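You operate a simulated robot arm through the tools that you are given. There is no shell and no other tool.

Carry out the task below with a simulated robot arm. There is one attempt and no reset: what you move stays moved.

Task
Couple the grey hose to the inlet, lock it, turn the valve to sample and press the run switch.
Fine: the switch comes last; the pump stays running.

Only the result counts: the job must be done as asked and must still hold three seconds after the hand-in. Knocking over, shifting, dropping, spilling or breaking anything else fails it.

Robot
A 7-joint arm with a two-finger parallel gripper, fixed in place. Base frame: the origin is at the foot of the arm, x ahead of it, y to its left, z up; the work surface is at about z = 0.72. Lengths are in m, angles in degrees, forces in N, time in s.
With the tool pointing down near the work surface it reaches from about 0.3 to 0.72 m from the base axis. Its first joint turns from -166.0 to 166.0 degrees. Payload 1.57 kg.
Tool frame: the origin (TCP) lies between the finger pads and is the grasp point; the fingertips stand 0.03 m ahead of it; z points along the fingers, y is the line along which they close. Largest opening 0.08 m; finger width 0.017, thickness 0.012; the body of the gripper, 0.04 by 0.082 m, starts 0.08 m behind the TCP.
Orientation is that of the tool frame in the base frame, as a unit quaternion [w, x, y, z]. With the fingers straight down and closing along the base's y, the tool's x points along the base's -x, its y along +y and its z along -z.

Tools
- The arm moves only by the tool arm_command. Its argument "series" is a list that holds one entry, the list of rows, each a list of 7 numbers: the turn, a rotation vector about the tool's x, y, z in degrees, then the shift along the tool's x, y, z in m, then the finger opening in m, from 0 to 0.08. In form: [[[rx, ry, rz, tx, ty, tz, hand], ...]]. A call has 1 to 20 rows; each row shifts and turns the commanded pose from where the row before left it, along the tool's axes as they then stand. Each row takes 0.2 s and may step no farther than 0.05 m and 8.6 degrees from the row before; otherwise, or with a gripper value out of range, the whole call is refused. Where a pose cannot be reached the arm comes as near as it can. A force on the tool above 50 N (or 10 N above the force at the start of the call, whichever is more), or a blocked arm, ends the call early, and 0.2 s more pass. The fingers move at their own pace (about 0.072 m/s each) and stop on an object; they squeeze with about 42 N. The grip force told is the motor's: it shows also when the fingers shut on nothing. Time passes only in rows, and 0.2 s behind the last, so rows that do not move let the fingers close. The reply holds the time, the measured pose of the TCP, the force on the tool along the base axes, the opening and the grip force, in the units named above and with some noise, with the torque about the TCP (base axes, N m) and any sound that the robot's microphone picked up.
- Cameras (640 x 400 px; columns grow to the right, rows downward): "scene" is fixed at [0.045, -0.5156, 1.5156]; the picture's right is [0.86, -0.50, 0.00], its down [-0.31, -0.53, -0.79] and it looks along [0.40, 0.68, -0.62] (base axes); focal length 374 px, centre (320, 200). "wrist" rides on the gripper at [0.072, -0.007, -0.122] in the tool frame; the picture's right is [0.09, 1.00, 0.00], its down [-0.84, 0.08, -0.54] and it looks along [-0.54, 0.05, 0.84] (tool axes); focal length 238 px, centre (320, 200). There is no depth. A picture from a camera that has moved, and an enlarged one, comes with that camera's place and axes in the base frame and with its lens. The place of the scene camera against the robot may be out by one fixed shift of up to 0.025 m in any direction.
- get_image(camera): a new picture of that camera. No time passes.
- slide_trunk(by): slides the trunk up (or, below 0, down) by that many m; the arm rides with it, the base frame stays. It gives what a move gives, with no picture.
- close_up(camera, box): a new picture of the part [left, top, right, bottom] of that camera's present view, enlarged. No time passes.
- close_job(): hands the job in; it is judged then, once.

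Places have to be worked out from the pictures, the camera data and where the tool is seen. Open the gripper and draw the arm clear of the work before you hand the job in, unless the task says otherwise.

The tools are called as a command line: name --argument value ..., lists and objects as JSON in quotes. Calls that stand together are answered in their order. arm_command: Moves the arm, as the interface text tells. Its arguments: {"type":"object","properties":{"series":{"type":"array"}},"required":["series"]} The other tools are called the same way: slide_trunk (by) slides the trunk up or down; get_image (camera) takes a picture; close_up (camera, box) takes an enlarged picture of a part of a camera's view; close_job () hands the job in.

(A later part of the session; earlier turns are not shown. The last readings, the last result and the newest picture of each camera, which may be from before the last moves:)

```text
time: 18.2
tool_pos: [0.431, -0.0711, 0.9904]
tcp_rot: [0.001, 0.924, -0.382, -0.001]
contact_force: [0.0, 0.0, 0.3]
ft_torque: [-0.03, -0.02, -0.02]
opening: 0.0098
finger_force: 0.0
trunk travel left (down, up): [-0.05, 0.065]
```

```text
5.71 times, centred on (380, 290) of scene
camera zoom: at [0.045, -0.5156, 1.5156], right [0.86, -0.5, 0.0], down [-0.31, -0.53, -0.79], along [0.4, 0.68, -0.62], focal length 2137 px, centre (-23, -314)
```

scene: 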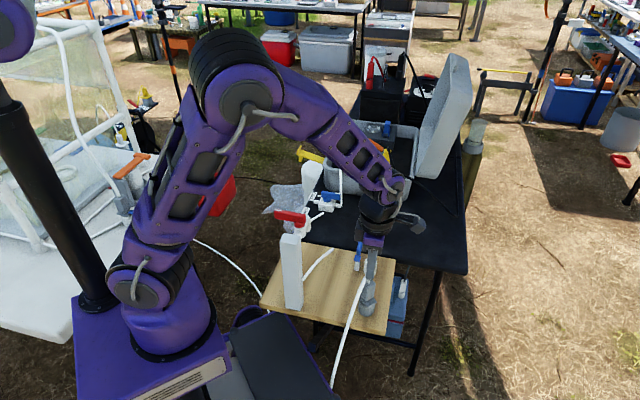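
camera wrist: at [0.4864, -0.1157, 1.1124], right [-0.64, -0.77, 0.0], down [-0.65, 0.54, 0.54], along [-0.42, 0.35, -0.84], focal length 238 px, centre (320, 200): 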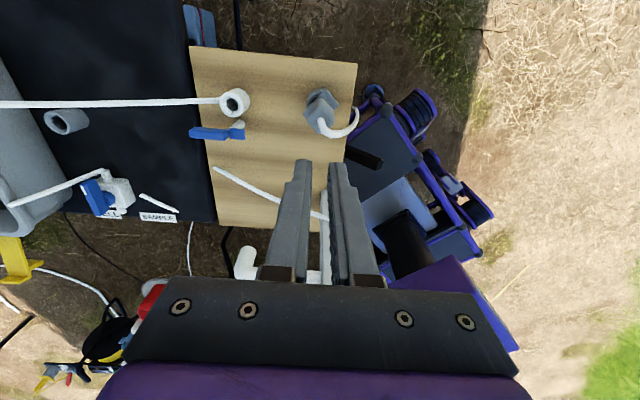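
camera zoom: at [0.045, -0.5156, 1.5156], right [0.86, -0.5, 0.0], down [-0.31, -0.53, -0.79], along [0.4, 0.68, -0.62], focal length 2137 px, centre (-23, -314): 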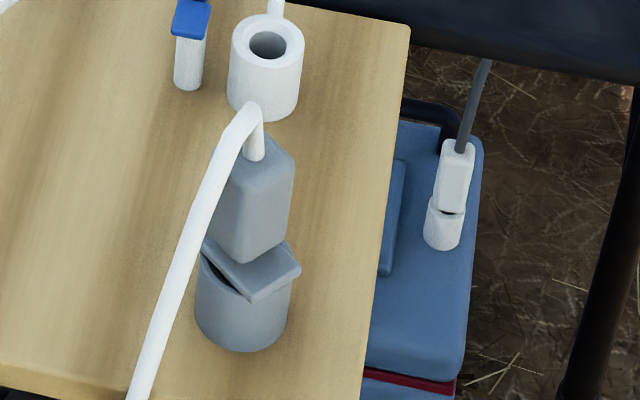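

The connector is upright in the cup with its ear axis near 95–98° in base yaw. I'll zoom in tighter to measure the yaw precisely.

close_up --camera "wrist" --box '[290, 75, 370, 140]'

close_up --camera "scene" --box '[355, 270, 405, 320]'

close_up --camera "wrist" --box '[180, 75, 270, 150]'

```text
6.15 times, centred on (330, 108) of wrist
camera zoom: at [0.4864, -0.1157, 1.1124], right [-0.64, -0.77, 0.0], down [-0.65, 0.54, 0.54], along [-0.42, 0.35, -0.84], focal length 1467 px, centre (258, 769)
```

zoom: 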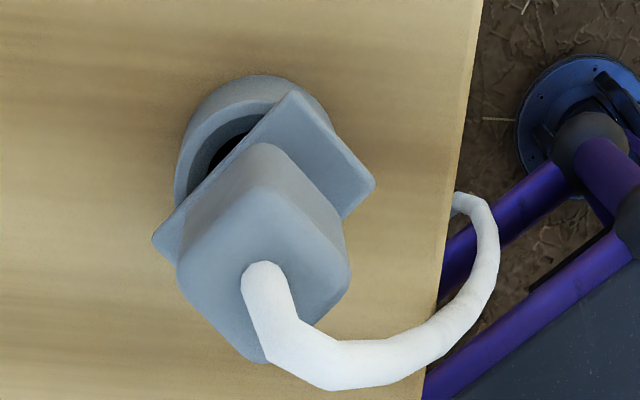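

```text
8.00 times, centred on (380, 295) of scene
camera zoom: at [0.045, -0.5156, 1.5156], right [0.86, -0.5, 0.0], down [-0.31, -0.53, -0.79], along [0.4, 0.68, -0.62], focal length 2991 px, centre (-160, -560)
```

zoom: 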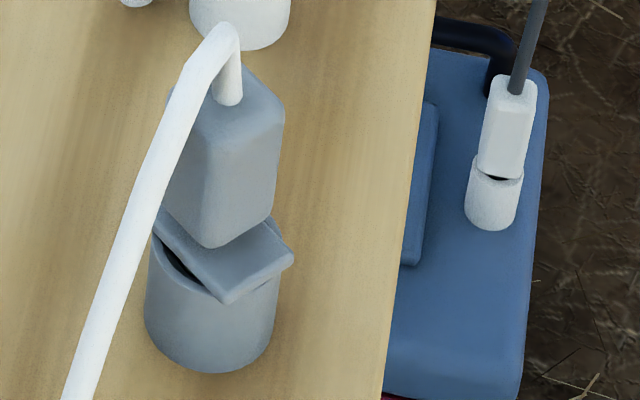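

```text
5.33 times, centred on (225, 112) of wrist
camera zoom: at [0.4864, -0.1157, 1.1124], right [-0.64, -0.77, 0.0], down [-0.65, 0.54, 0.54], along [-0.42, 0.35, -0.84], focal length 1271 px, centre (827, 667)
```

zoom: 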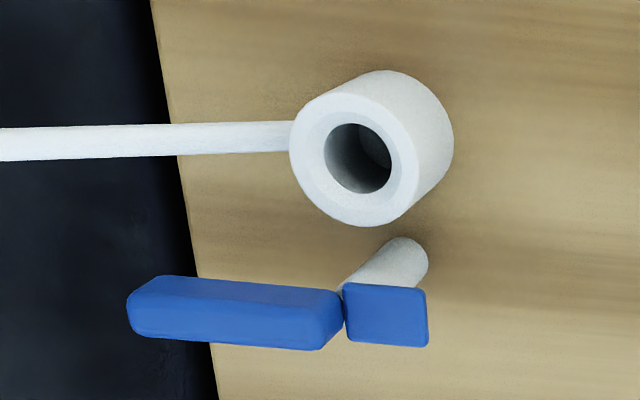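

The ear axis measures about 94.8°. I'll grip across the ears (tool yaw 5°), which keeps the fingers well away from the hose heading of 195–212° all the way to the inlet orientation (yaw 45°). Next I rotate to yaw 5° above the connector with the gripper open.

arm_command --series '[[[0, 0, 8.2, 0, 0, 0, 0.08], [0, 0, 8.2, 0, 0, 0, 0.08], [0, 0, 8.2, 0, 0, 0, 0.08], [0, 0, 8.2, 0, 0, 0, 0.08], [0, 0, 8.2, 0, 0, 0, 0.08], [0, 0, 8.2, 0, 0, 0, 0.08], [0, 0, 8.2, 0, 0, 0, 0.08], [0, 0, 8.2, 0, 0, 0, 0.08], [0, 0, 8.2, 0, 0, 0, 0.08], [0, 0, 8.2, 0, 0, 0, 0.08], [0, 0, 8.0, 0, 0, 0, 0.08], [0, 0, 8.0, 0, 0, 0, 0.08], [0, 0, 8.0, 0, 0, 0, 0.08], [0, 0, 8.0, 0, 0, 0, 0.08], [0, 0, 8.0, 0, 0, 0, 0.08], [0, 0, 8.0, 0, 0, 0.03, 0.08], [0, 0, 0, 0, 0, 0.03, 0.08], [0, 0, 0, 0, 0, 0, 0.08]]]'

get_image --camera "wrist"

close_up --camera "wrist" --box '[270, 80, 370, 160]'

```text
time: 22.0
tool_pos: [0.4317, -0.0701, 0.9277]
tcp_rot: [0.0, -0.043, 0.999, 0.0]
contact_force: [0.7, -0.4, -0.9]
ft_torque: [0.03, -0.01, -0.02]
opening: 0.08
finger_force: 0.0
trunk travel left (down, up): [-0.05, 0.065]
```

```text
taken
camera wrist: at [0.3601, -0.0836, 1.0511], right [-0.18, 0.98, 0.0], down [0.83, 0.15, 0.54], along [0.53, 0.1, -0.84], focal length 238 px, centre (320, 200)
```

wrist: 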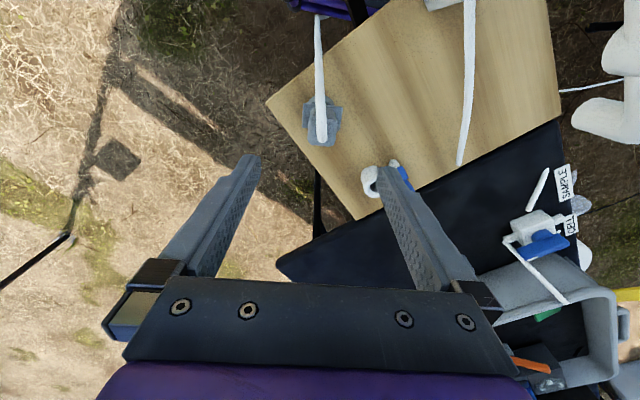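

```text
5.00 times, centred on (320, 120) of wrist
camera zoom: at [0.3601, -0.0836, 1.0511], right [-0.18, 0.98, 0.0], down [0.83, 0.15, 0.54], along [0.53, 0.1, -0.84], focal length 1192 px, centre (320, 600)
```

zoom: 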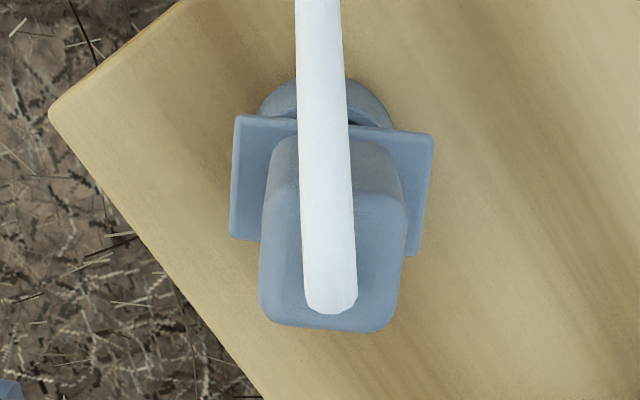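

The ears are aligned with the closing direction at yaw 5°. The block appears about 2 mm to +y and 1.5 mm to -x of the tool axis. I'll correct that and descend to z ≈ 0.823, so the tips stay well above the ears.

arm_command --series '[[[0, 0, 0, 0.0015, 0.002, 0.025, 0.08], [0, 0, 0, 0, 0, 0.025, 0.08], [0, 0, 0, 0, 0, 0.025, 0.08], [0, 0, 0, 0, 0, 0.02, 0.08], [0, 0, 0, 0, 0, 0.01, 0.08], [0, 0, 0, 0, 0, 0, 0.08]]]'

close_up --camera "wrist" --box '[230, 90, 410, 250]'

close_up --camera "scene" --box '[330, 230, 420, 320]'

```text
time: 23.4
tool_pos: [0.4297, -0.0683, 0.8248]
tcp_rot: [0.0, -0.044, 0.999, -0.001]
contact_force: [-0.8, 0.0, -0.1]
ft_torque: [0.0, 0.0, -0.03]
opening: 0.0803
finger_force: 0.0
trunk travel left (down, up): [-0.05, 0.065]
```

```text
2.50 times, centred on (320, 170) of wrist
camera zoom: at [0.3581, -0.0805, 0.9465], right [-0.18, 0.98, 0.0], down [0.83, 0.15, 0.54], along [0.53, 0.1, -0.84], focal length 596 px, centre (320, 275)
```

zoom: 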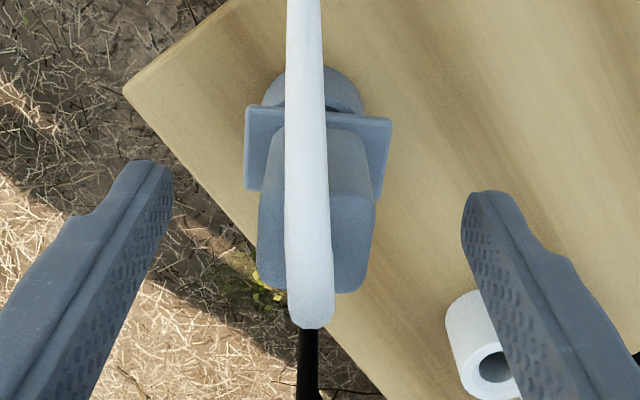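

```text
4.44 times, centred on (375, 275) of scene
camera zoom: at [0.045, -0.5156, 1.5156], right [0.86, -0.5, 0.0], down [-0.31, -0.53, -0.79], along [0.4, 0.68, -0.62], focal length 1662 px, centre (76, -133)
```

zoom: 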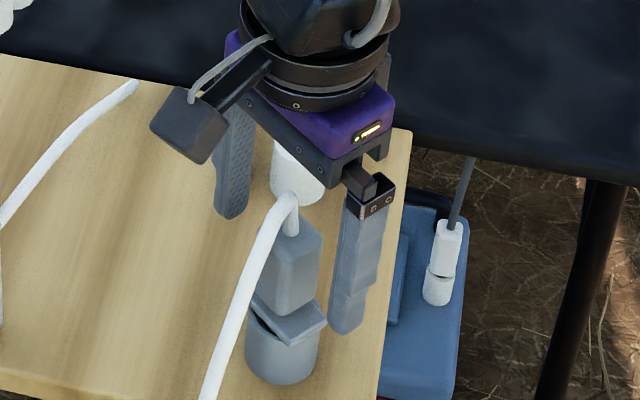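

The block is centred between the fingers. I'll close the gripper.

arm_command --series '[[[0, 0, 0, 0, 0, 0, 0.04], [0, 0, 0, 0, 0, 0, 0.02], [0, 0, 0, 0, 0, 0, 0.0], [0, 0, 0, 0, 0, 0, 0.0], [0, 0, 0, 0, 0, 0, 0.0]]]'

close_up --camera "wrist" --box '[230, 90, 410, 250]'

close_up --camera "scene" --box '[340, 245, 410, 315]'

```text
time: 24.6
tool_pos: [0.4296, -0.0681, 0.8251]
tcp_rot: [0.0, -0.043, 0.999, 0.0]
contact_force: [-0.9, 0.2, 0.0]
ft_torque: [0.01, 0.0, 0.0]
opening: 0.0268
finger_force: 38.0
trunk travel left (down, up): [-0.05, 0.065]
```

```text
2.50 times, centred on (320, 170) of wrist
camera zoom: at [0.3581, -0.0805, 0.9467], right [-0.18, 0.98, 0.0], down [0.83, 0.15, 0.54], along [0.53, 0.1, -0.84], focal length 596 px, centre (320, 275)
```

zoom: 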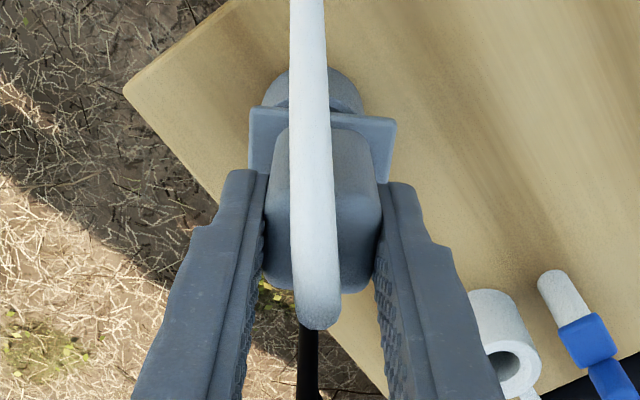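

```text
5.71 times, centred on (375, 280) of scene
camera zoom: at [0.045, -0.5156, 1.5156], right [0.86, -0.5, 0.0], down [-0.31, -0.53, -0.79], along [0.4, 0.68, -0.62], focal length 2137 px, centre (6, -257)
```

zoom: 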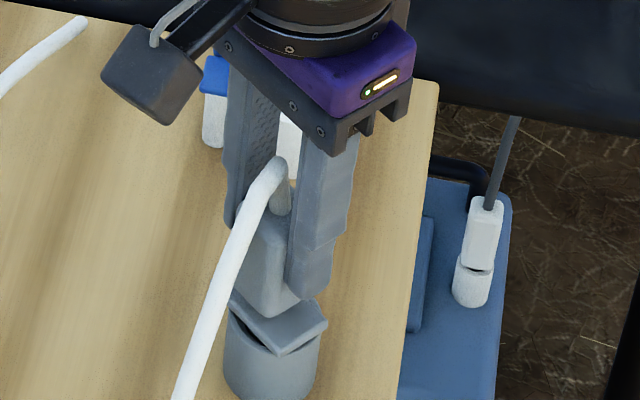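

The grip is firm (26.8 mm, 38 N) with the hose free between the fingers. I'll lift 75 mm, check, then turn.

arm_command --series '[[[0, 0, 0, 0, 0, -0.008, 0.0], [0, 0, 0, 0, 0, -0.012, 0.0], [0, 0, 0, 0, 0, -0.015, 0.0], [0, 0, 0, 0, 0, -0.02, 0.0], [0, 0, 0, 0, 0, -0.02, 0.0], [0, 0, 0, 0, 0, 0, 0.0]]]'

close_up --camera "wrist" --box '[230, 90, 410, 250]'

close_up --camera "scene" --box '[330, 220, 420, 310]'

```text
time: 26.0
tool_pos: [0.4298, -0.0679, 0.8997]
tcp_rot: [0.001, -0.043, 0.999, 0.0]
contact_force: [1.0, 1.4, 0.1]
ft_torque: [0.0, -0.04, 0.0]
opening: 0.027
finger_force: 37.1
trunk travel left (down, up): [-0.05, 0.065]
```

```text
2.50 times, centred on (320, 170) of wrist
camera zoom: at [0.3583, -0.0803, 1.0214], right [-0.18, 0.98, 0.0], down [0.83, 0.15, 0.54], along [0.53, 0.1, -0.84], focal length 596 px, centre (320, 275)
```

zoom: 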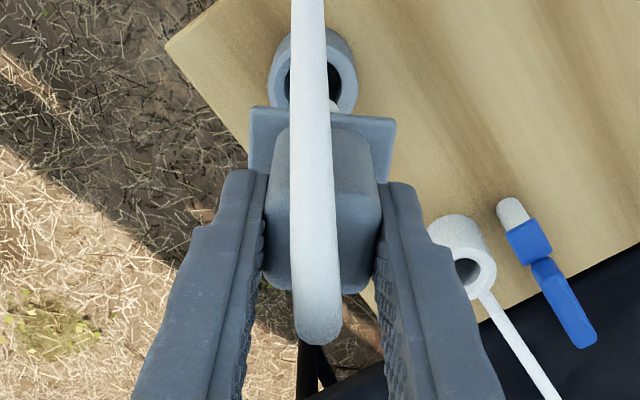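

```text
4.44 times, centred on (375, 265) of scene
camera zoom: at [0.045, -0.5156, 1.5156], right [0.86, -0.5, 0.0], down [-0.31, -0.53, -0.79], along [0.4, 0.68, -0.62], focal length 1662 px, centre (76, -89)
```

zoom: 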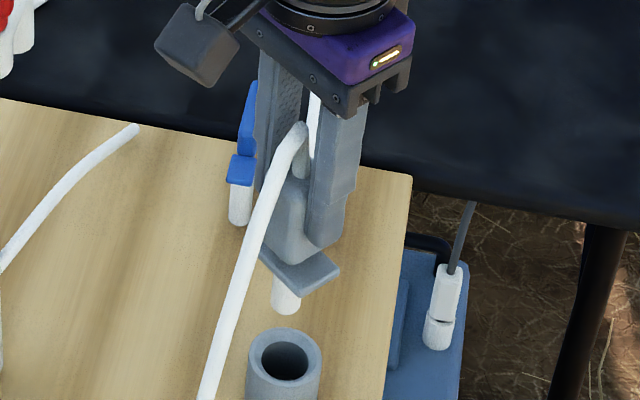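

The connector is lifted and stable. I'll rotate 40° counter-clockwise in small steps to the inlet orientation.

arm_command --series '[[[0, 0, -4, 0, 0, 0, 0.0], [0, 0, -4, 0, 0, 0, 0.0], [0, 0, -4, 0, 0, 0, 0.0], [0, 0, -4, 0, 0, 0, 0.0], [0, 0, -4, 0, 0, 0, 0.0], [0, 0, 0, 0, 0, 0, 0.0]]]'

close_up --camera "wrist" --box '[230, 90, 410, 250]'

close_up --camera "scene" --box '[330, 220, 420, 310]'

```text
time: 27.4
tool_pos: [0.4297, -0.0691, 0.8991]
tcp_rot: [0.0, -0.218, 0.976, 0.0]
contact_force: [0.2, -0.9, -0.6]
ft_torque: [0.01, -0.01, 0.01]
opening: 0.0265
finger_force: 37.8
trunk travel left (down, up): [-0.05, 0.065]
```

```text
2.50 times, centred on (320, 170) of wrist
camera zoom: at [0.3669, -0.1046, 1.0211], right [-0.51, 0.86, 0.0], down [0.73, 0.42, 0.54], along [0.47, 0.27, -0.84], focal length 596 px, centre (320, 275)
```

zoom: 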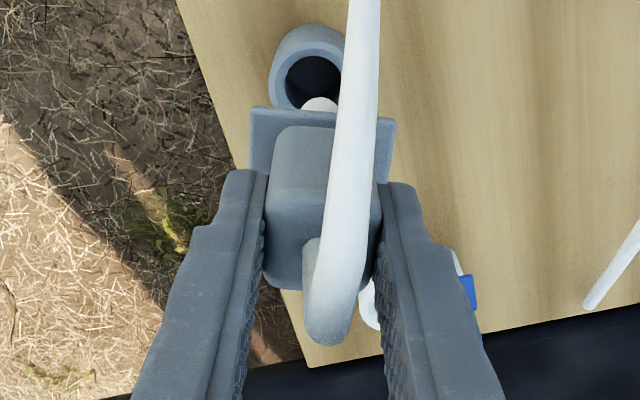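

```text
4.44 times, centred on (375, 265) of scene
camera zoom: at [0.045, -0.5156, 1.5156], right [0.86, -0.5, 0.0], down [-0.31, -0.53, -0.79], along [0.4, 0.68, -0.62], focal length 1662 px, centre (76, -89)
```

zoom: 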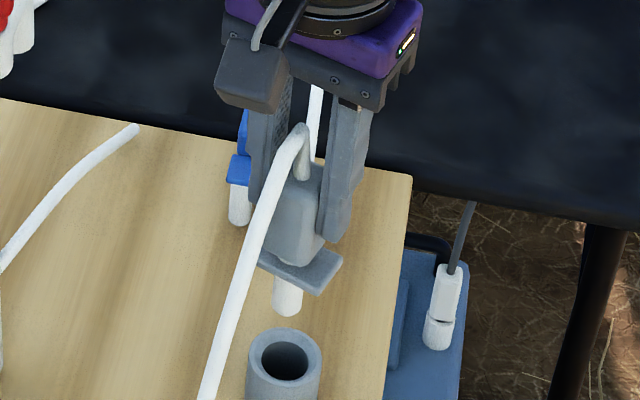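

The grip is holding. I'll carry the connector over the inlet at this height first, since the hose heading then swings away from the finger, and finish the last 20° of turn there.

arm_command --series '[[[0, 0, 0, -0.0228, 0.01, 0, 0.0], [0, 0, 0, -0.0228, 0.01, 0, 0.0], [0, 0, 0, -0.0228, 0.01, 0, 0.0], [0, 0, 0, -0.0228, 0.01, 0, 0.0], [0, 0, 0, -0.0228, 0.01, 0, 0.0], [0, 0, -4, 0, 0, 0, 0.0], [0, 0, -4, 0, 0, 0, 0.0], [0, 0, -4, 0, 0, 0, 0.0], [0, 0, -4, 0, 0, 0, 0.0], [0, 0, -4, 0, 0, 0, 0.0], [0, 0, 0, 0, 0, 0, 0.0]]]'

get_image --camera "wrist"

close_up --camera "scene" --box '[325, 200, 415, 290]'

```text
time: 29.8
tool_pos: [0.5113, 0.0252, 0.899]
tcp_rot: [0.001, -0.383, 0.924, -0.001]
contact_force: [0.0, 0.1, 0.3]
ft_torque: [0.01, 0.01, 0.0]
opening: 0.0271
finger_force: 37.9
trunk travel left (down, up): [-0.05, 0.065]
```

```text
taken
camera wrist: at [0.4654, -0.03, 1.021], right [-0.77, 0.64, 0.0], down [0.54, 0.65, 0.54], along [0.35, 0.42, -0.84], focal length 238 px, centre (320, 200)
```

wrist: 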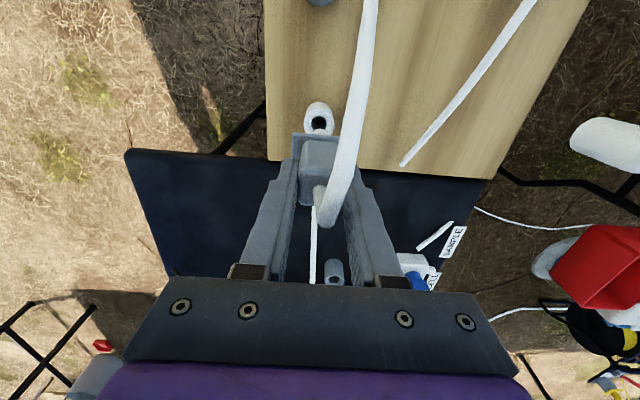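

```text
4.44 times, centred on (370, 245) of scene
camera zoom: at [0.045, -0.5156, 1.5156], right [0.86, -0.5, 0.0], down [-0.31, -0.53, -0.79], along [0.4, 0.68, -0.62], focal length 1662 px, centre (98, 0)
```

zoom: 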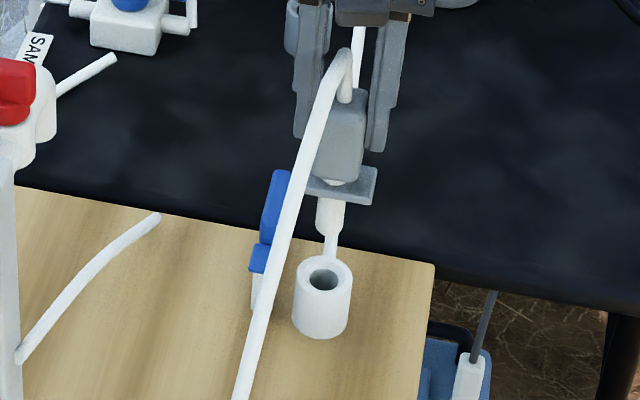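

The connector is over the inlet with the ears towards the lever post. I'll lower it so the plug tip is about 15 mm above the rim and check the alignment at high zoom.

arm_command --series '[[[0, 0, 0, 0, 0, 0.01, 0.0], [0, 0, 0, 0, 0, 0.01, 0.0], [0, 0, 0, 0, 0, 0.01, 0.0], [0, 0, 0, 0, 0, 0, 0.0]]]'

close_up --camera "scene" --box '[350, 240, 390, 280]'

close_up --camera "wrist" --box '[260, 100, 400, 240]'

```text
time: 30.8
tool_pos: [0.511, 0.0249, 0.8694]
tcp_rot: [0.001, -0.383, 0.924, 0.0]
contact_force: [0.4, -0.3, -1.3]
ft_torque: [0.0, 0.02, 0.0]
opening: 0.0266
finger_force: 37.2
trunk travel left (down, up): [-0.05, 0.065]
```

```text
10.00 times, centred on (370, 260) of scene
camera zoom: at [0.045, -0.5156, 1.5156], right [0.86, -0.5, 0.0], down [-0.31, -0.53, -0.79], along [0.4, 0.68, -0.62], focal length 3739 px, centre (-180, -400)
```

zoom: 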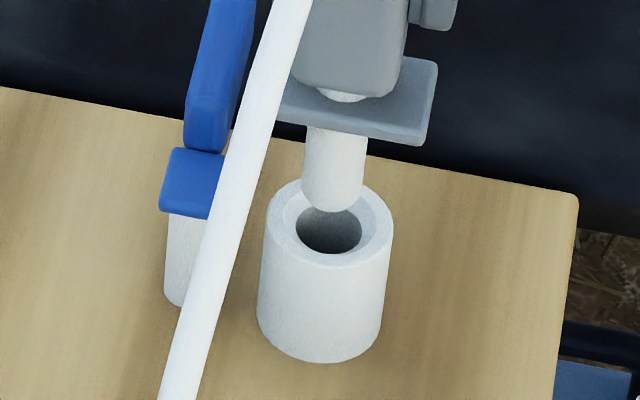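

```text
2.86 times, centred on (330, 170) of wrist
camera zoom: at [0.4655, -0.0301, 0.9908], right [-0.77, 0.64, 0.0], down [0.54, 0.65, 0.54], along [0.35, 0.42, -0.84], focal length 681 px, centre (291, 286)
```

zoom: 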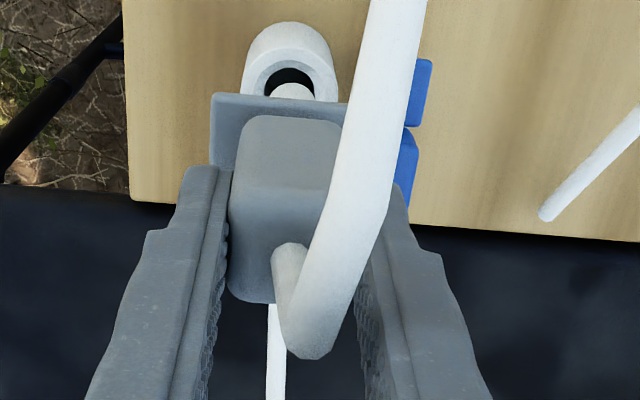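

At this zoom the plug (16 mm) is only about 0.5 mm off sideways in the scene view. I'll zoom the wrist camera on the hole and plug tip to resolve the other direction.

close_up --camera "wrist" --box '[290, 110, 354, 150]'

close_up --camera "scene" --box '[359, 248, 383, 263]'

```text
10.00 times, centred on (322, 130) of wrist
camera zoom: at [0.4655, -0.0301, 0.9908], right [-0.77, 0.64, 0.0], down [0.54, 0.65, 0.54], along [0.35, 0.42, -0.84], focal length 2384 px, centre (300, 900)
```

zoom: 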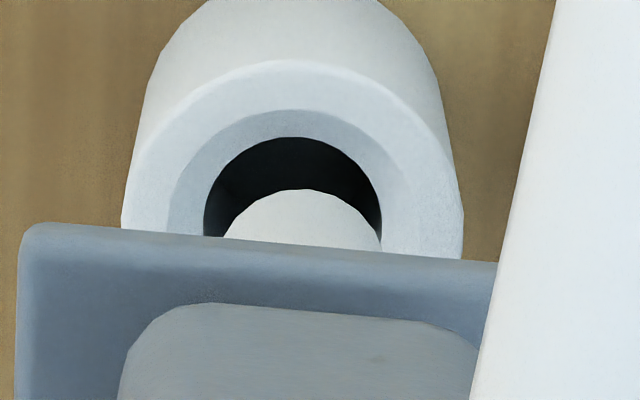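

```text
16.00 times, centred on (371, 256) of scene
camera zoom: at [0.045, -0.5156, 1.5156], right [0.86, -0.5, 0.0], down [-0.31, -0.53, -0.79], along [0.4, 0.68, -0.62], focal length 5983 px, centre (-496, -688)
```

zoom: 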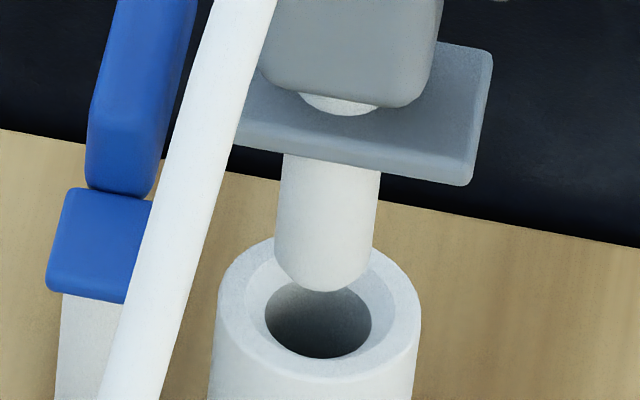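

Both views agree: the tip is about 10.7 mm above the rim and aligned within 1 mm, and the hole has a roughly 3 mm lead-in chamfer. I'll lower it in small steps.

arm_command --series '[[[0, 0, 0, 0, 0, 0.005, 0.0], [0, 0, 0, 0, 0, 0.005, 0.0], [0, 0, 0, 0, 0, 0.004, 0.0], [0, 0, 0, 0, 0, 0.003, 0.0], [0, 0, 0, 0, 0, 0.003, 0.0], [0, 0, 0, 0, 0, 0, 0.0]]]'

close_up --camera "scene" --box '[350, 240, 390, 280]'

close_up --camera "wrist" --box '[270, 110, 390, 210]'

```text
time: 32.2
tool_pos: [0.5127, 0.0245, 0.8487]
tcp_rot: [0.0, -0.383, 0.924, 0.0]
contact_force: [-0.5, -0.6, 0.6]
ft_torque: [-0.01, 0.04, -0.03]
opening: 0.0268
finger_force: 37.3
trunk travel left (down, up): [-0.05, 0.065]
```

```text
10.00 times, centred on (370, 260) of scene
camera zoom: at [0.045, -0.5156, 1.5156], right [0.86, -0.5, 0.0], down [-0.31, -0.53, -0.79], along [0.4, 0.68, -0.62], focal length 3739 px, centre (-180, -400)
```

zoom: 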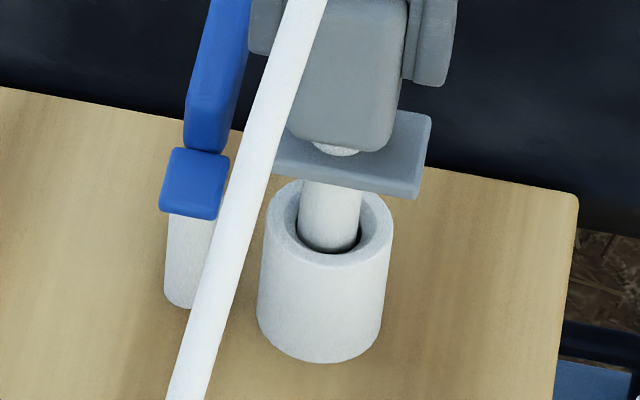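

```text
4.00 times, centred on (330, 160) of wrist
camera zoom: at [0.4657, -0.0303, 0.9711], right [-0.77, 0.64, 0.0], down [0.54, 0.65, 0.54], along [0.35, 0.42, -0.84], focal length 953 px, centre (280, 360)
```

zoom: 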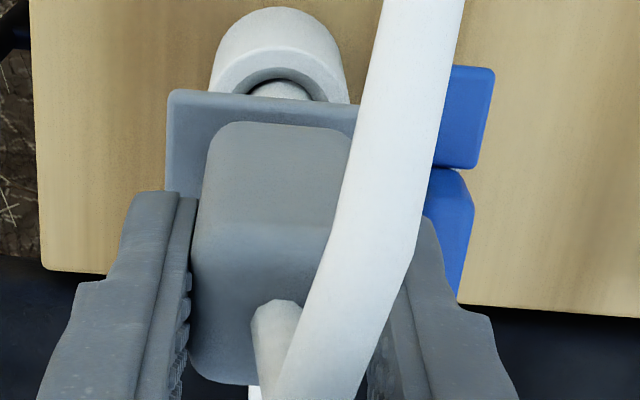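

The plug tip is in the hole with no contact force. I'll continue down in 3 mm steps until it seats.

arm_command --series '[[[0, 0, 0, 0, 0, 0.003, 0.0], [0, 0, 0, 0, 0, 0.003, 0.0], [0, 0, 0, 0, 0, 0.003, 0.0], [0, 0, 0, 0, 0, 0.003, 0.0], [0, 0, 0, 0, 0, 0, 0.0]]]'

close_up --camera "scene" --box '[350, 240, 390, 280]'

```text
time: 33.4
tool_pos: [0.5123, 0.0245, 0.8377]
tcp_rot: [0.0, -0.382, 0.924, 0.0]
contact_force: [0.9, -0.4, 0.0]
ft_torque: [0.0, 0.0, -0.03]
opening: 0.0269
finger_force: 37.4
trunk travel left (down, up): [-0.05, 0.065]
```

```text
10.00 times, centred on (370, 260) of scene
camera zoom: at [0.045, -0.5156, 1.5156], right [0.86, -0.5, 0.0], down [-0.31, -0.53, -0.79], along [0.4, 0.68, -0.62], focal length 3739 px, centre (-180, -400)
```

zoom: 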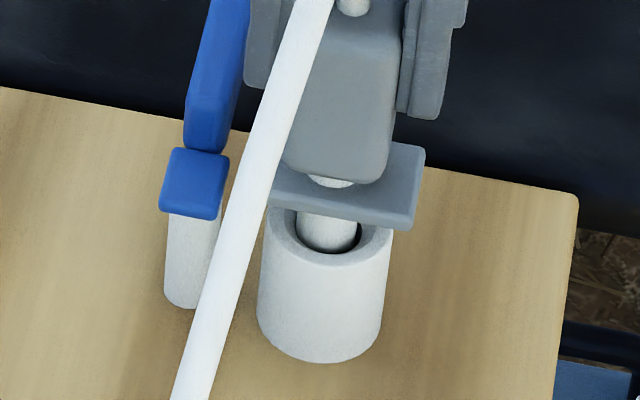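

It is going in cleanly. About 10 mm remains between the flange and the rim, so I'll keep lowering with a force watch.

arm_command --series '[[[0, 0, 0, 0, 0, 0.003, 0.0], [0, 0, 0, 0, 0, 0.003, 0.0], [0, 0, 0, 0, 0, 0.002, 0.0], [0, 0, 0, 0, 0, 0.002, 0.0], [0, 0, 0, 0, 0, 0, 0.0]]]'

close_up --camera "scene" --box '[350, 240, 390, 280]'

```text
time: 34.6
tool_pos: [0.5123, 0.0232, 0.827]
tcp_rot: [0.001, -0.382, 0.924, 0.0]
contact_force: [-0.3, 0.4, 0.0]
ft_torque: [0.0, 0.0, 0.02]
opening: 0.0269
finger_force: 38.0
trunk travel left (down, up): [-0.05, 0.065]
```

```text
10.00 times, centred on (370, 260) of scene
camera zoom: at [0.045, -0.5156, 1.5156], right [0.86, -0.5, 0.0], down [-0.31, -0.53, -0.79], along [0.4, 0.68, -0.62], focal length 3739 px, centre (-180, -400)
```

zoom: 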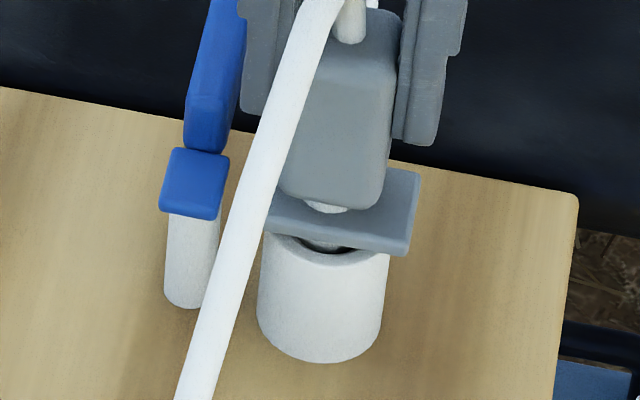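

About 5 mm remains. I'll continue with smaller steps.

arm_command --series '[[[0, 0, 0, 0, 0, 0.002, 0.0], [0, 0, 0, 0, 0, 0.0015, 0.0], [0, 0, 0, 0, 0, 0.0015, 0.0], [0, 0, 0, 0, 0, 0, 0.0]]]'

close_up --camera "scene" --box '[350, 240, 390, 280]'

```text
time: 35.6
tool_pos: [0.5117, 0.0251, 0.8249]
tcp_rot: [0.001, -0.383, 0.924, -0.001]
contact_force: [-4.9, -1.0, 23.1]
ft_torque: [-0.16, 0.49, -0.01]
opening: 0.0268
finger_force: 37.9
trunk travel left (down, up): [-0.05, 0.065]
```

```text
10.00 times, centred on (370, 260) of scene
camera zoom: at [0.045, -0.5156, 1.5156], right [0.86, -0.5, 0.0], down [-0.31, -0.53, -0.79], along [0.4, 0.68, -0.62], focal length 3739 px, centre (-180, -400)
```

zoom: 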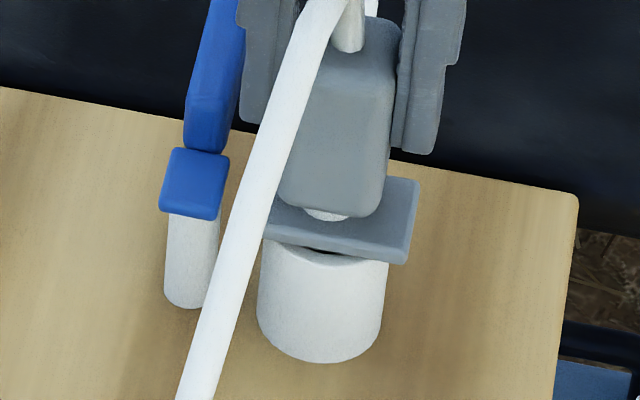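

There is 23 N of upward reaction with perhaps a 2 mm gap left, which could be a seal or detent. I'll press slightly further and watch the height.

arm_command --series '[[[0, 0, 0, 0, 0, 0.001, 0.0], [0, 0, 0, 0, 0, 0.001, 0.0], [0, 0, 0, 0, 0, 0, 0.0]]]'

close_up --camera "scene" --box '[359, 255, 383, 270]'

close_up --camera "wrist" --box '[270, 110, 390, 210]'

```text
time: 36.4
tool_pos: [0.5116, 0.0249, 0.8221]
tcp_rot: [0.003, -0.383, 0.924, -0.001]
contact_force: [0.4, 1.3, 34.1]
ft_torque: [0.09, 0.03, 0.0]
opening: 0.0267
finger_force: 37.4
trunk travel left (down, up): [-0.05, 0.065]
```

```text
16.00 times, centred on (371, 262) of scene
camera zoom: at [0.045, -0.5156, 1.5156], right [0.86, -0.5, 0.0], down [-0.31, -0.53, -0.79], along [0.4, 0.68, -0.62], focal length 5983 px, centre (-496, -800)
```

zoom: 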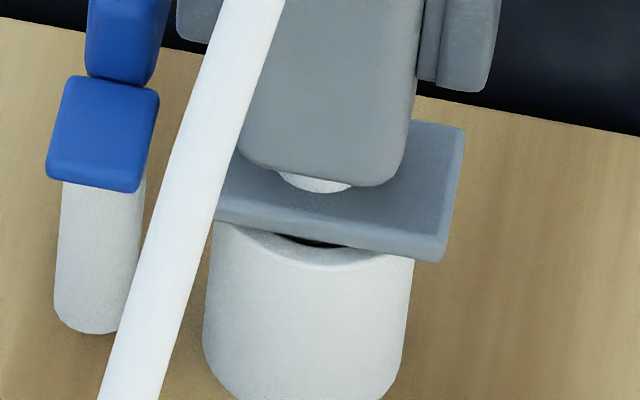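

```text
4.00 times, centred on (330, 160) of wrist
camera zoom: at [0.4651, -0.0298, 0.9441], right [-0.77, 0.64, 0.0], down [0.53, 0.65, 0.55], along [0.35, 0.42, -0.84], focal length 953 px, centre (280, 360)
```

zoom: 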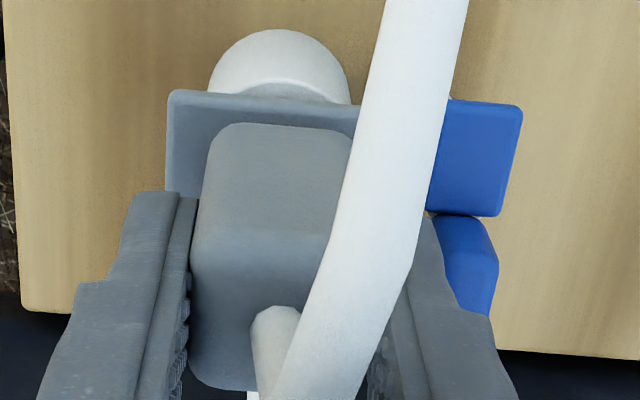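

The reaction rose to 34 N while the height went down 2.8 mm. I need to know whether the flange really advanced or the block slid in the fingers, so I'll take identical zooms again.

close_up --camera "scene" --box '[350, 240, 390, 280]'

close_up --camera "scene" --box '[359, 248, 383, 263]'

close_up --camera "scene" --box '[340, 215, 400, 275]'

```text
10.00 times, centred on (370, 260) of scene
camera zoom: at [0.045, -0.5156, 1.5156], right [0.86, -0.5, 0.0], down [-0.31, -0.53, -0.79], along [0.4, 0.68, -0.62], focal length 3739 px, centre (-180, -400)
```

zoom: 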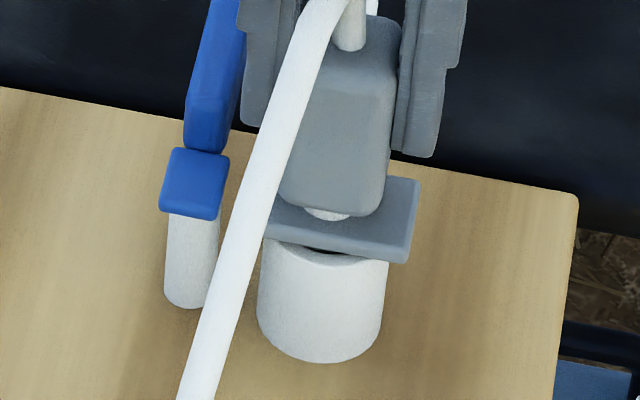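

```text
16.00 times, centred on (371, 256) of scene
camera zoom: at [0.045, -0.5156, 1.5156], right [0.86, -0.5, 0.0], down [-0.31, -0.53, -0.79], along [0.4, 0.68, -0.62], focal length 5983 px, centre (-496, -688)
```

zoom: 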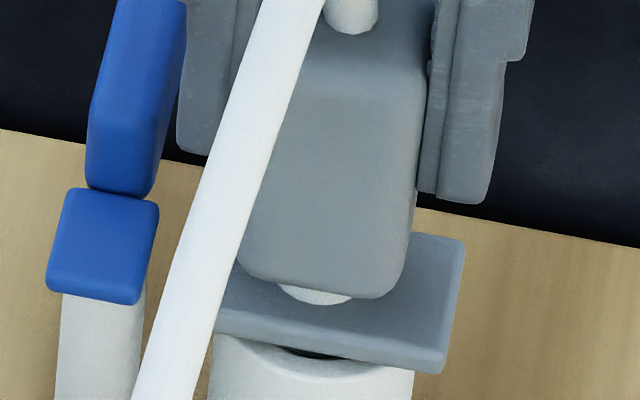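

```text
6.67 times, centred on (370, 245) of scene
camera zoom: at [0.045, -0.5156, 1.5156], right [0.86, -0.5, 0.0], down [-0.31, -0.53, -0.79], along [0.4, 0.68, -0.62], focal length 2493 px, centre (-13, -100)
```

zoom: 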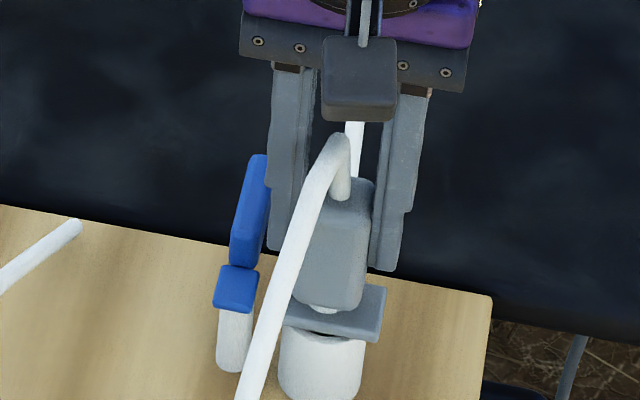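

The flange looks about 4 mm above the rim, and the reaction runs along the plug axis with no side torque. That fits a seal or detent rather than a collision. I'll press a little more (below 50 N) and watch for movement or a click.

arm_command --series '[[[0, 0, 0, 0, 0, 0.001, 0.0], [0, 0, 0, 0, 0, 0, 0.0]]]'

close_up --camera "scene" --box '[359, 248, 383, 263]'

```text
time: 37.0
tool_pos: [0.5126, 0.0256, 0.8222]
tcp_rot: [0.003, -0.383, 0.924, -0.001]
contact_force: [1.0, 3.4, 44.0]
ft_torque: [0.33, -0.13, -0.01]
opening: 0.0268
finger_force: 37.3
trunk travel left (down, up): [-0.05, 0.065]
```

```text
16.00 times, centred on (371, 256) of scene
camera zoom: at [0.045, -0.5156, 1.5156], right [0.86, -0.5, 0.0], down [-0.31, -0.53, -0.79], along [0.4, 0.68, -0.62], focal length 5983 px, centre (-496, -688)
```

zoom: 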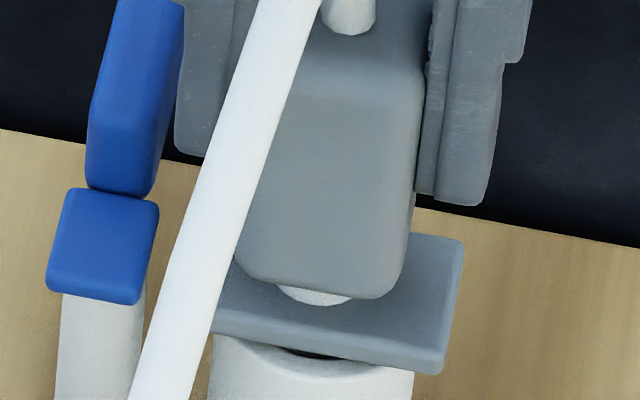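

It is a hard stop: the height stays at 0.822 while the force rises. The flange top is now about 11 mm above the rim, just under the latch head's bottom at about 13.7 mm, which fits a seated plug. I'll relieve the preload and open only a few millimetres so I don't disturb the lever.

arm_command --series '[[[0, 0, 0, 0, 0, -0.0015, 0.0], [0, 0, 0, 0, 0, -0.0015, 0.0], [0, 0, 0, 0, 0, 0, 0.0]]]'

```text
time: 37.8
tool_pos: [0.512, 0.0249, 0.8227]
tcp_rot: [0.001, -0.383, 0.924, -0.001]
contact_force: [7.2, 3.6, 20.3]
ft_torque: [0.4, -0.73, 0.01]
opening: 0.0268
finger_force: 38.1
trunk travel left (down, up): [-0.05, 0.065]
```

There is still 20 N upward and a small side load. I'll ease up another 2 mm and shift 0.5 mm with the side load.

arm_command --series '[[[0, 0, 0, -0.0004, 0, -0.001, 0.0], [0, 0, 0, 0, 0, -0.001, 0.0], [0, 0, 0, 0, 0, 0, 0.0]]]'

```text
time: 38.6
tool_pos: [0.5108, 0.0246, 0.8218]
tcp_rot: [-0.002, -0.383, 0.924, 0.0]
contact_force: [9.9, 2.7, -4.6]
ft_torque: [0.3, -0.85, 0.01]
opening: 0.0269
finger_force: 37.4
trunk travel left (down, up): [-0.05, 0.065]
```

The vertical load is near zero. I'll open the fingers about 2 mm per side to release the connector.

arm_command --series '[[[0, 0, 0, 0, 0, 0, 0.031], [0, 0, 0, 0, 0, 0, 0.031], [0, 0, 0, 0, 0, 0, 0.031]]]'

close_up --camera "scene" --box '[350, 240, 390, 280]'

close_up --camera "wrist" --box '[270, 110, 390, 210]'

```text
time: 39.4
tool_pos: [0.511, 0.026, 0.8245]
tcp_rot: [0.001, -0.383, 0.924, 0.0]
contact_force: [-0.5, 0.0, -0.1]
ft_torque: [0.01, 0.01, 0.02]
opening: 0.0311
finger_force: 0.1
trunk travel left (down, up): [-0.05, 0.065]
```

```text
10.00 times, centred on (370, 260) of scene
camera zoom: at [0.045, -0.5156, 1.5156], right [0.86, -0.5, 0.0], down [-0.31, -0.53, -0.79], along [0.4, 0.68, -0.62], focal length 3739 px, centre (-180, -400)
```

zoom: 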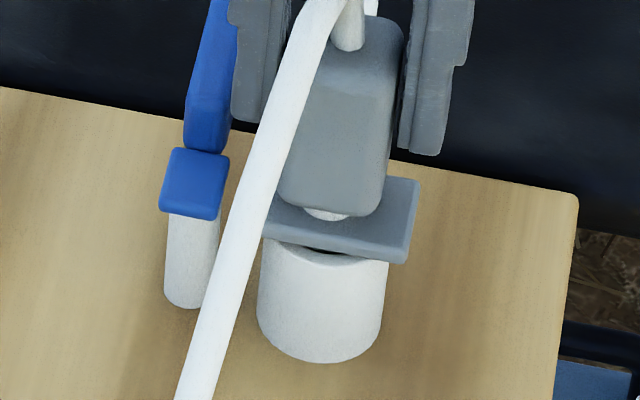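

```text
4.00 times, centred on (330, 160) of wrist
camera zoom: at [0.4654, -0.0296, 0.946], right [-0.77, 0.64, 0.0], down [0.54, 0.65, 0.54], along [0.35, 0.42, -0.84], focal length 953 px, centre (280, 360)
```

zoom: 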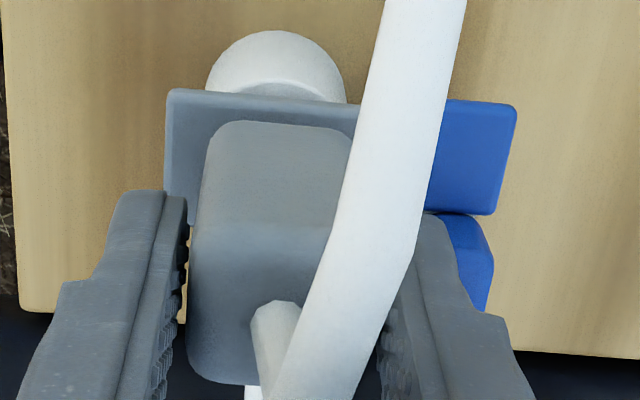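

The connector is released and stays put, and the lever hasn't moved. I'll retreat straight up.

arm_command --series '[[[0, 0, 0, 0, 0, -0.01, 0.031], [0, 0, 0, 0, 0, -0.02, 0.031], [0, 0, 0, 0, 0, -0.03, 0.031], [0, 0, 0, 0, 0, -0.04, 0.031], [0, 0, 0, 0, 0, -0.04, 0.031], [0, 0, 0, 0, 0, 0, 0.031]]]'

get_image --camera "wrist"

close_up --camera "wrist" --box '[270, 80, 390, 180]'

close_up --camera "scene" --box '[350, 235, 390, 275]'

```text
time: 40.8
tool_pos: [0.5136, 0.0255, 0.9639]
tcp_rot: [0.0, -0.382, 0.924, 0.001]
contact_force: [0.5, 0.6, -0.4]
ft_torque: [0.02, 0.02, -0.01]
opening: 0.031
finger_force: 0.0
trunk travel left (down, up): [-0.05, 0.065]
```

```text
taken
camera wrist: at [0.4661, -0.0292, 1.0863], right [-0.77, 0.64, 0.0], down [0.54, 0.65, 0.54], along [0.35, 0.42, -0.84], focal length 238 px, centre (320, 200)
```

wrist: 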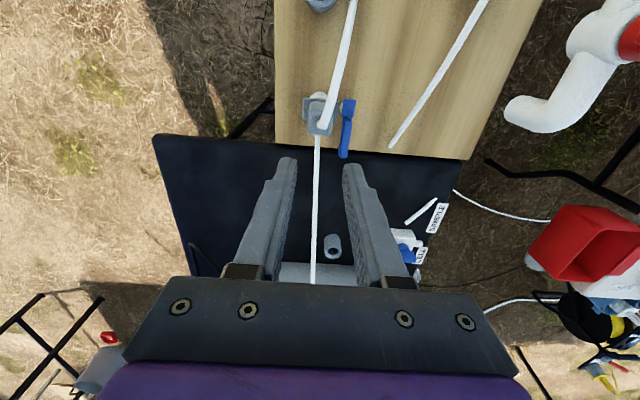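

```text
4.00 times, centred on (330, 130) of wrist
camera zoom: at [0.4661, -0.0292, 1.0863], right [-0.77, 0.64, 0.0], down [0.54, 0.65, 0.54], along [0.35, 0.42, -0.84], focal length 953 px, centre (280, 480)
```

zoom: 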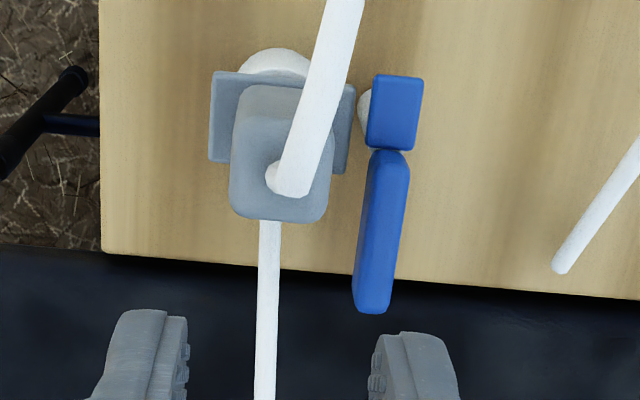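

```text
10.00 times, centred on (370, 255) of scene
camera zoom: at [0.045, -0.5156, 1.5156], right [0.86, -0.5, 0.0], down [-0.31, -0.53, -0.79], along [0.4, 0.68, -0.62], focal length 3739 px, centre (-180, -350)
```

zoom: 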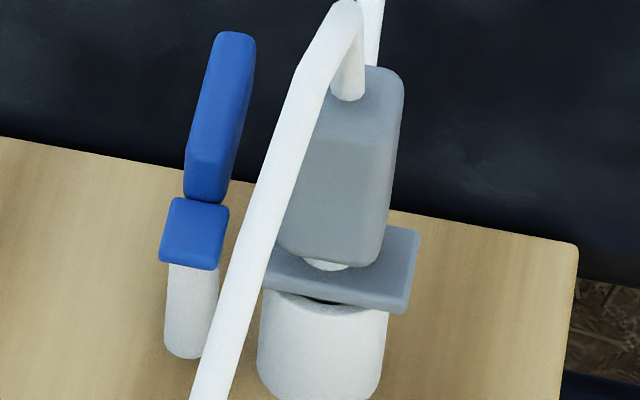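

The connector stands seated with one ear pointing at the lever post. The head must swing counter-clockwise onto it, so the bar moves from +u to +v. That brings the hand near the tap, so I'll check the clearance between the arm and the tap in the scene view first.

get_image --camera "scene"

close_up --camera "wrist" --box '[480, 0, 640, 140]'

```text
taken
```

scene: 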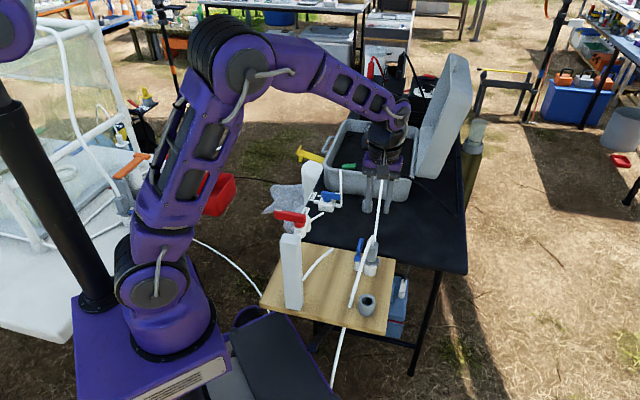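

```text
2.86 times, centred on (560, 70) of wrist
camera zoom: at [0.4661, -0.0292, 1.0863], right [-0.77, 0.64, 0.0], down [0.54, 0.65, 0.54], along [0.35, 0.42, -0.84], focal length 681 px, centre (-366, 571)
```

zoom: 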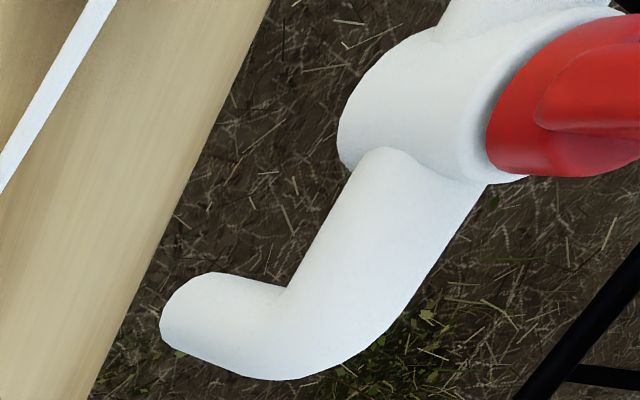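

The wrist joint sits well above the tap (valve at about (0.335, 0.074, 0.935)), so there is room. I'll move over the lever bar at (0.5126, 0.0757), 38 mm from the pivot, with the fingers set to straddle it.

arm_command --series '[[[0, 0, 0, -0.0174, 0.0181, 0, 0.03], [0, 0, 0, -0.0174, 0.0181, 0, 0.03], [0, 0, 0, 0, 0, 0.04, 0.03], [0, 0, 0, 0, 0, 0, 0.03]]]'

get_image --camera "wrist"

close_up --camera "wrist" --box '[250, 80, 390, 220]'

close_up --camera "scene" --box '[330, 190, 410, 270]'

```text
time: 41.8
tool_pos: [0.5113, 0.0738, 0.924]
tcp_rot: [0.0, -0.383, 0.924, -0.001]
contact_force: [0.0, 0.3, -0.4]
ft_torque: [0.01, -0.01, -0.01]
opening: 0.03
finger_force: 0.0
trunk travel left (down, up): [-0.05, 0.065]
```

```text
taken
camera wrist: at [0.464, 0.0198, 1.0462], right [-0.77, 0.64, 0.0], down [0.54, 0.65, 0.54], along [0.35, 0.42, -0.84], focal length 238 px, centre (320, 200)
```

wrist: 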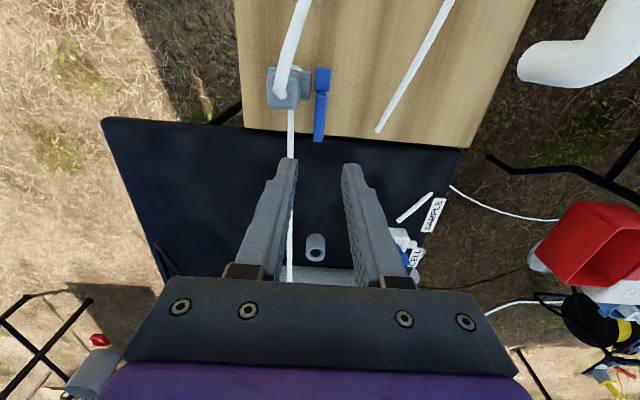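

```text
2.86 times, centred on (320, 150) of wrist
camera zoom: at [0.464, 0.0198, 1.0462], right [-0.77, 0.64, 0.0], down [0.54, 0.65, 0.54], along [0.35, 0.42, -0.84], focal length 681 px, centre (320, 343)
```

zoom: 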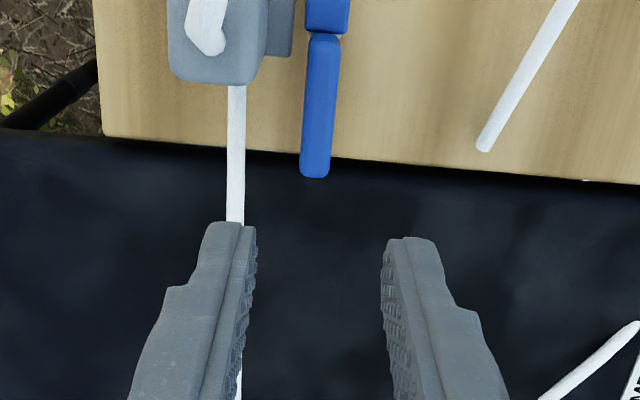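

```text
5.00 times, centred on (370, 230) of scene
camera zoom: at [0.045, -0.5156, 1.5156], right [0.86, -0.5, 0.0], down [-0.31, -0.53, -0.79], along [0.4, 0.68, -0.62], focal length 1870 px, centre (70, 50)
```

zoom: 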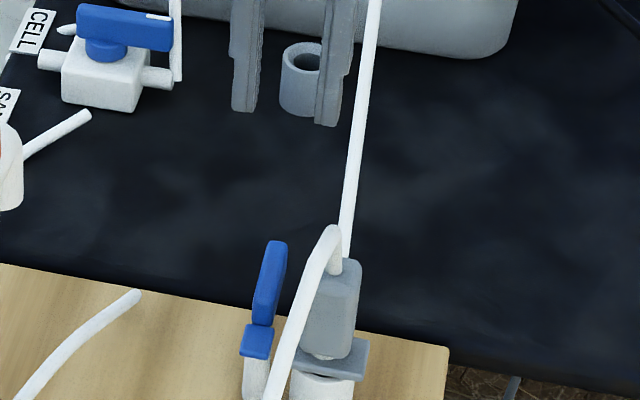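

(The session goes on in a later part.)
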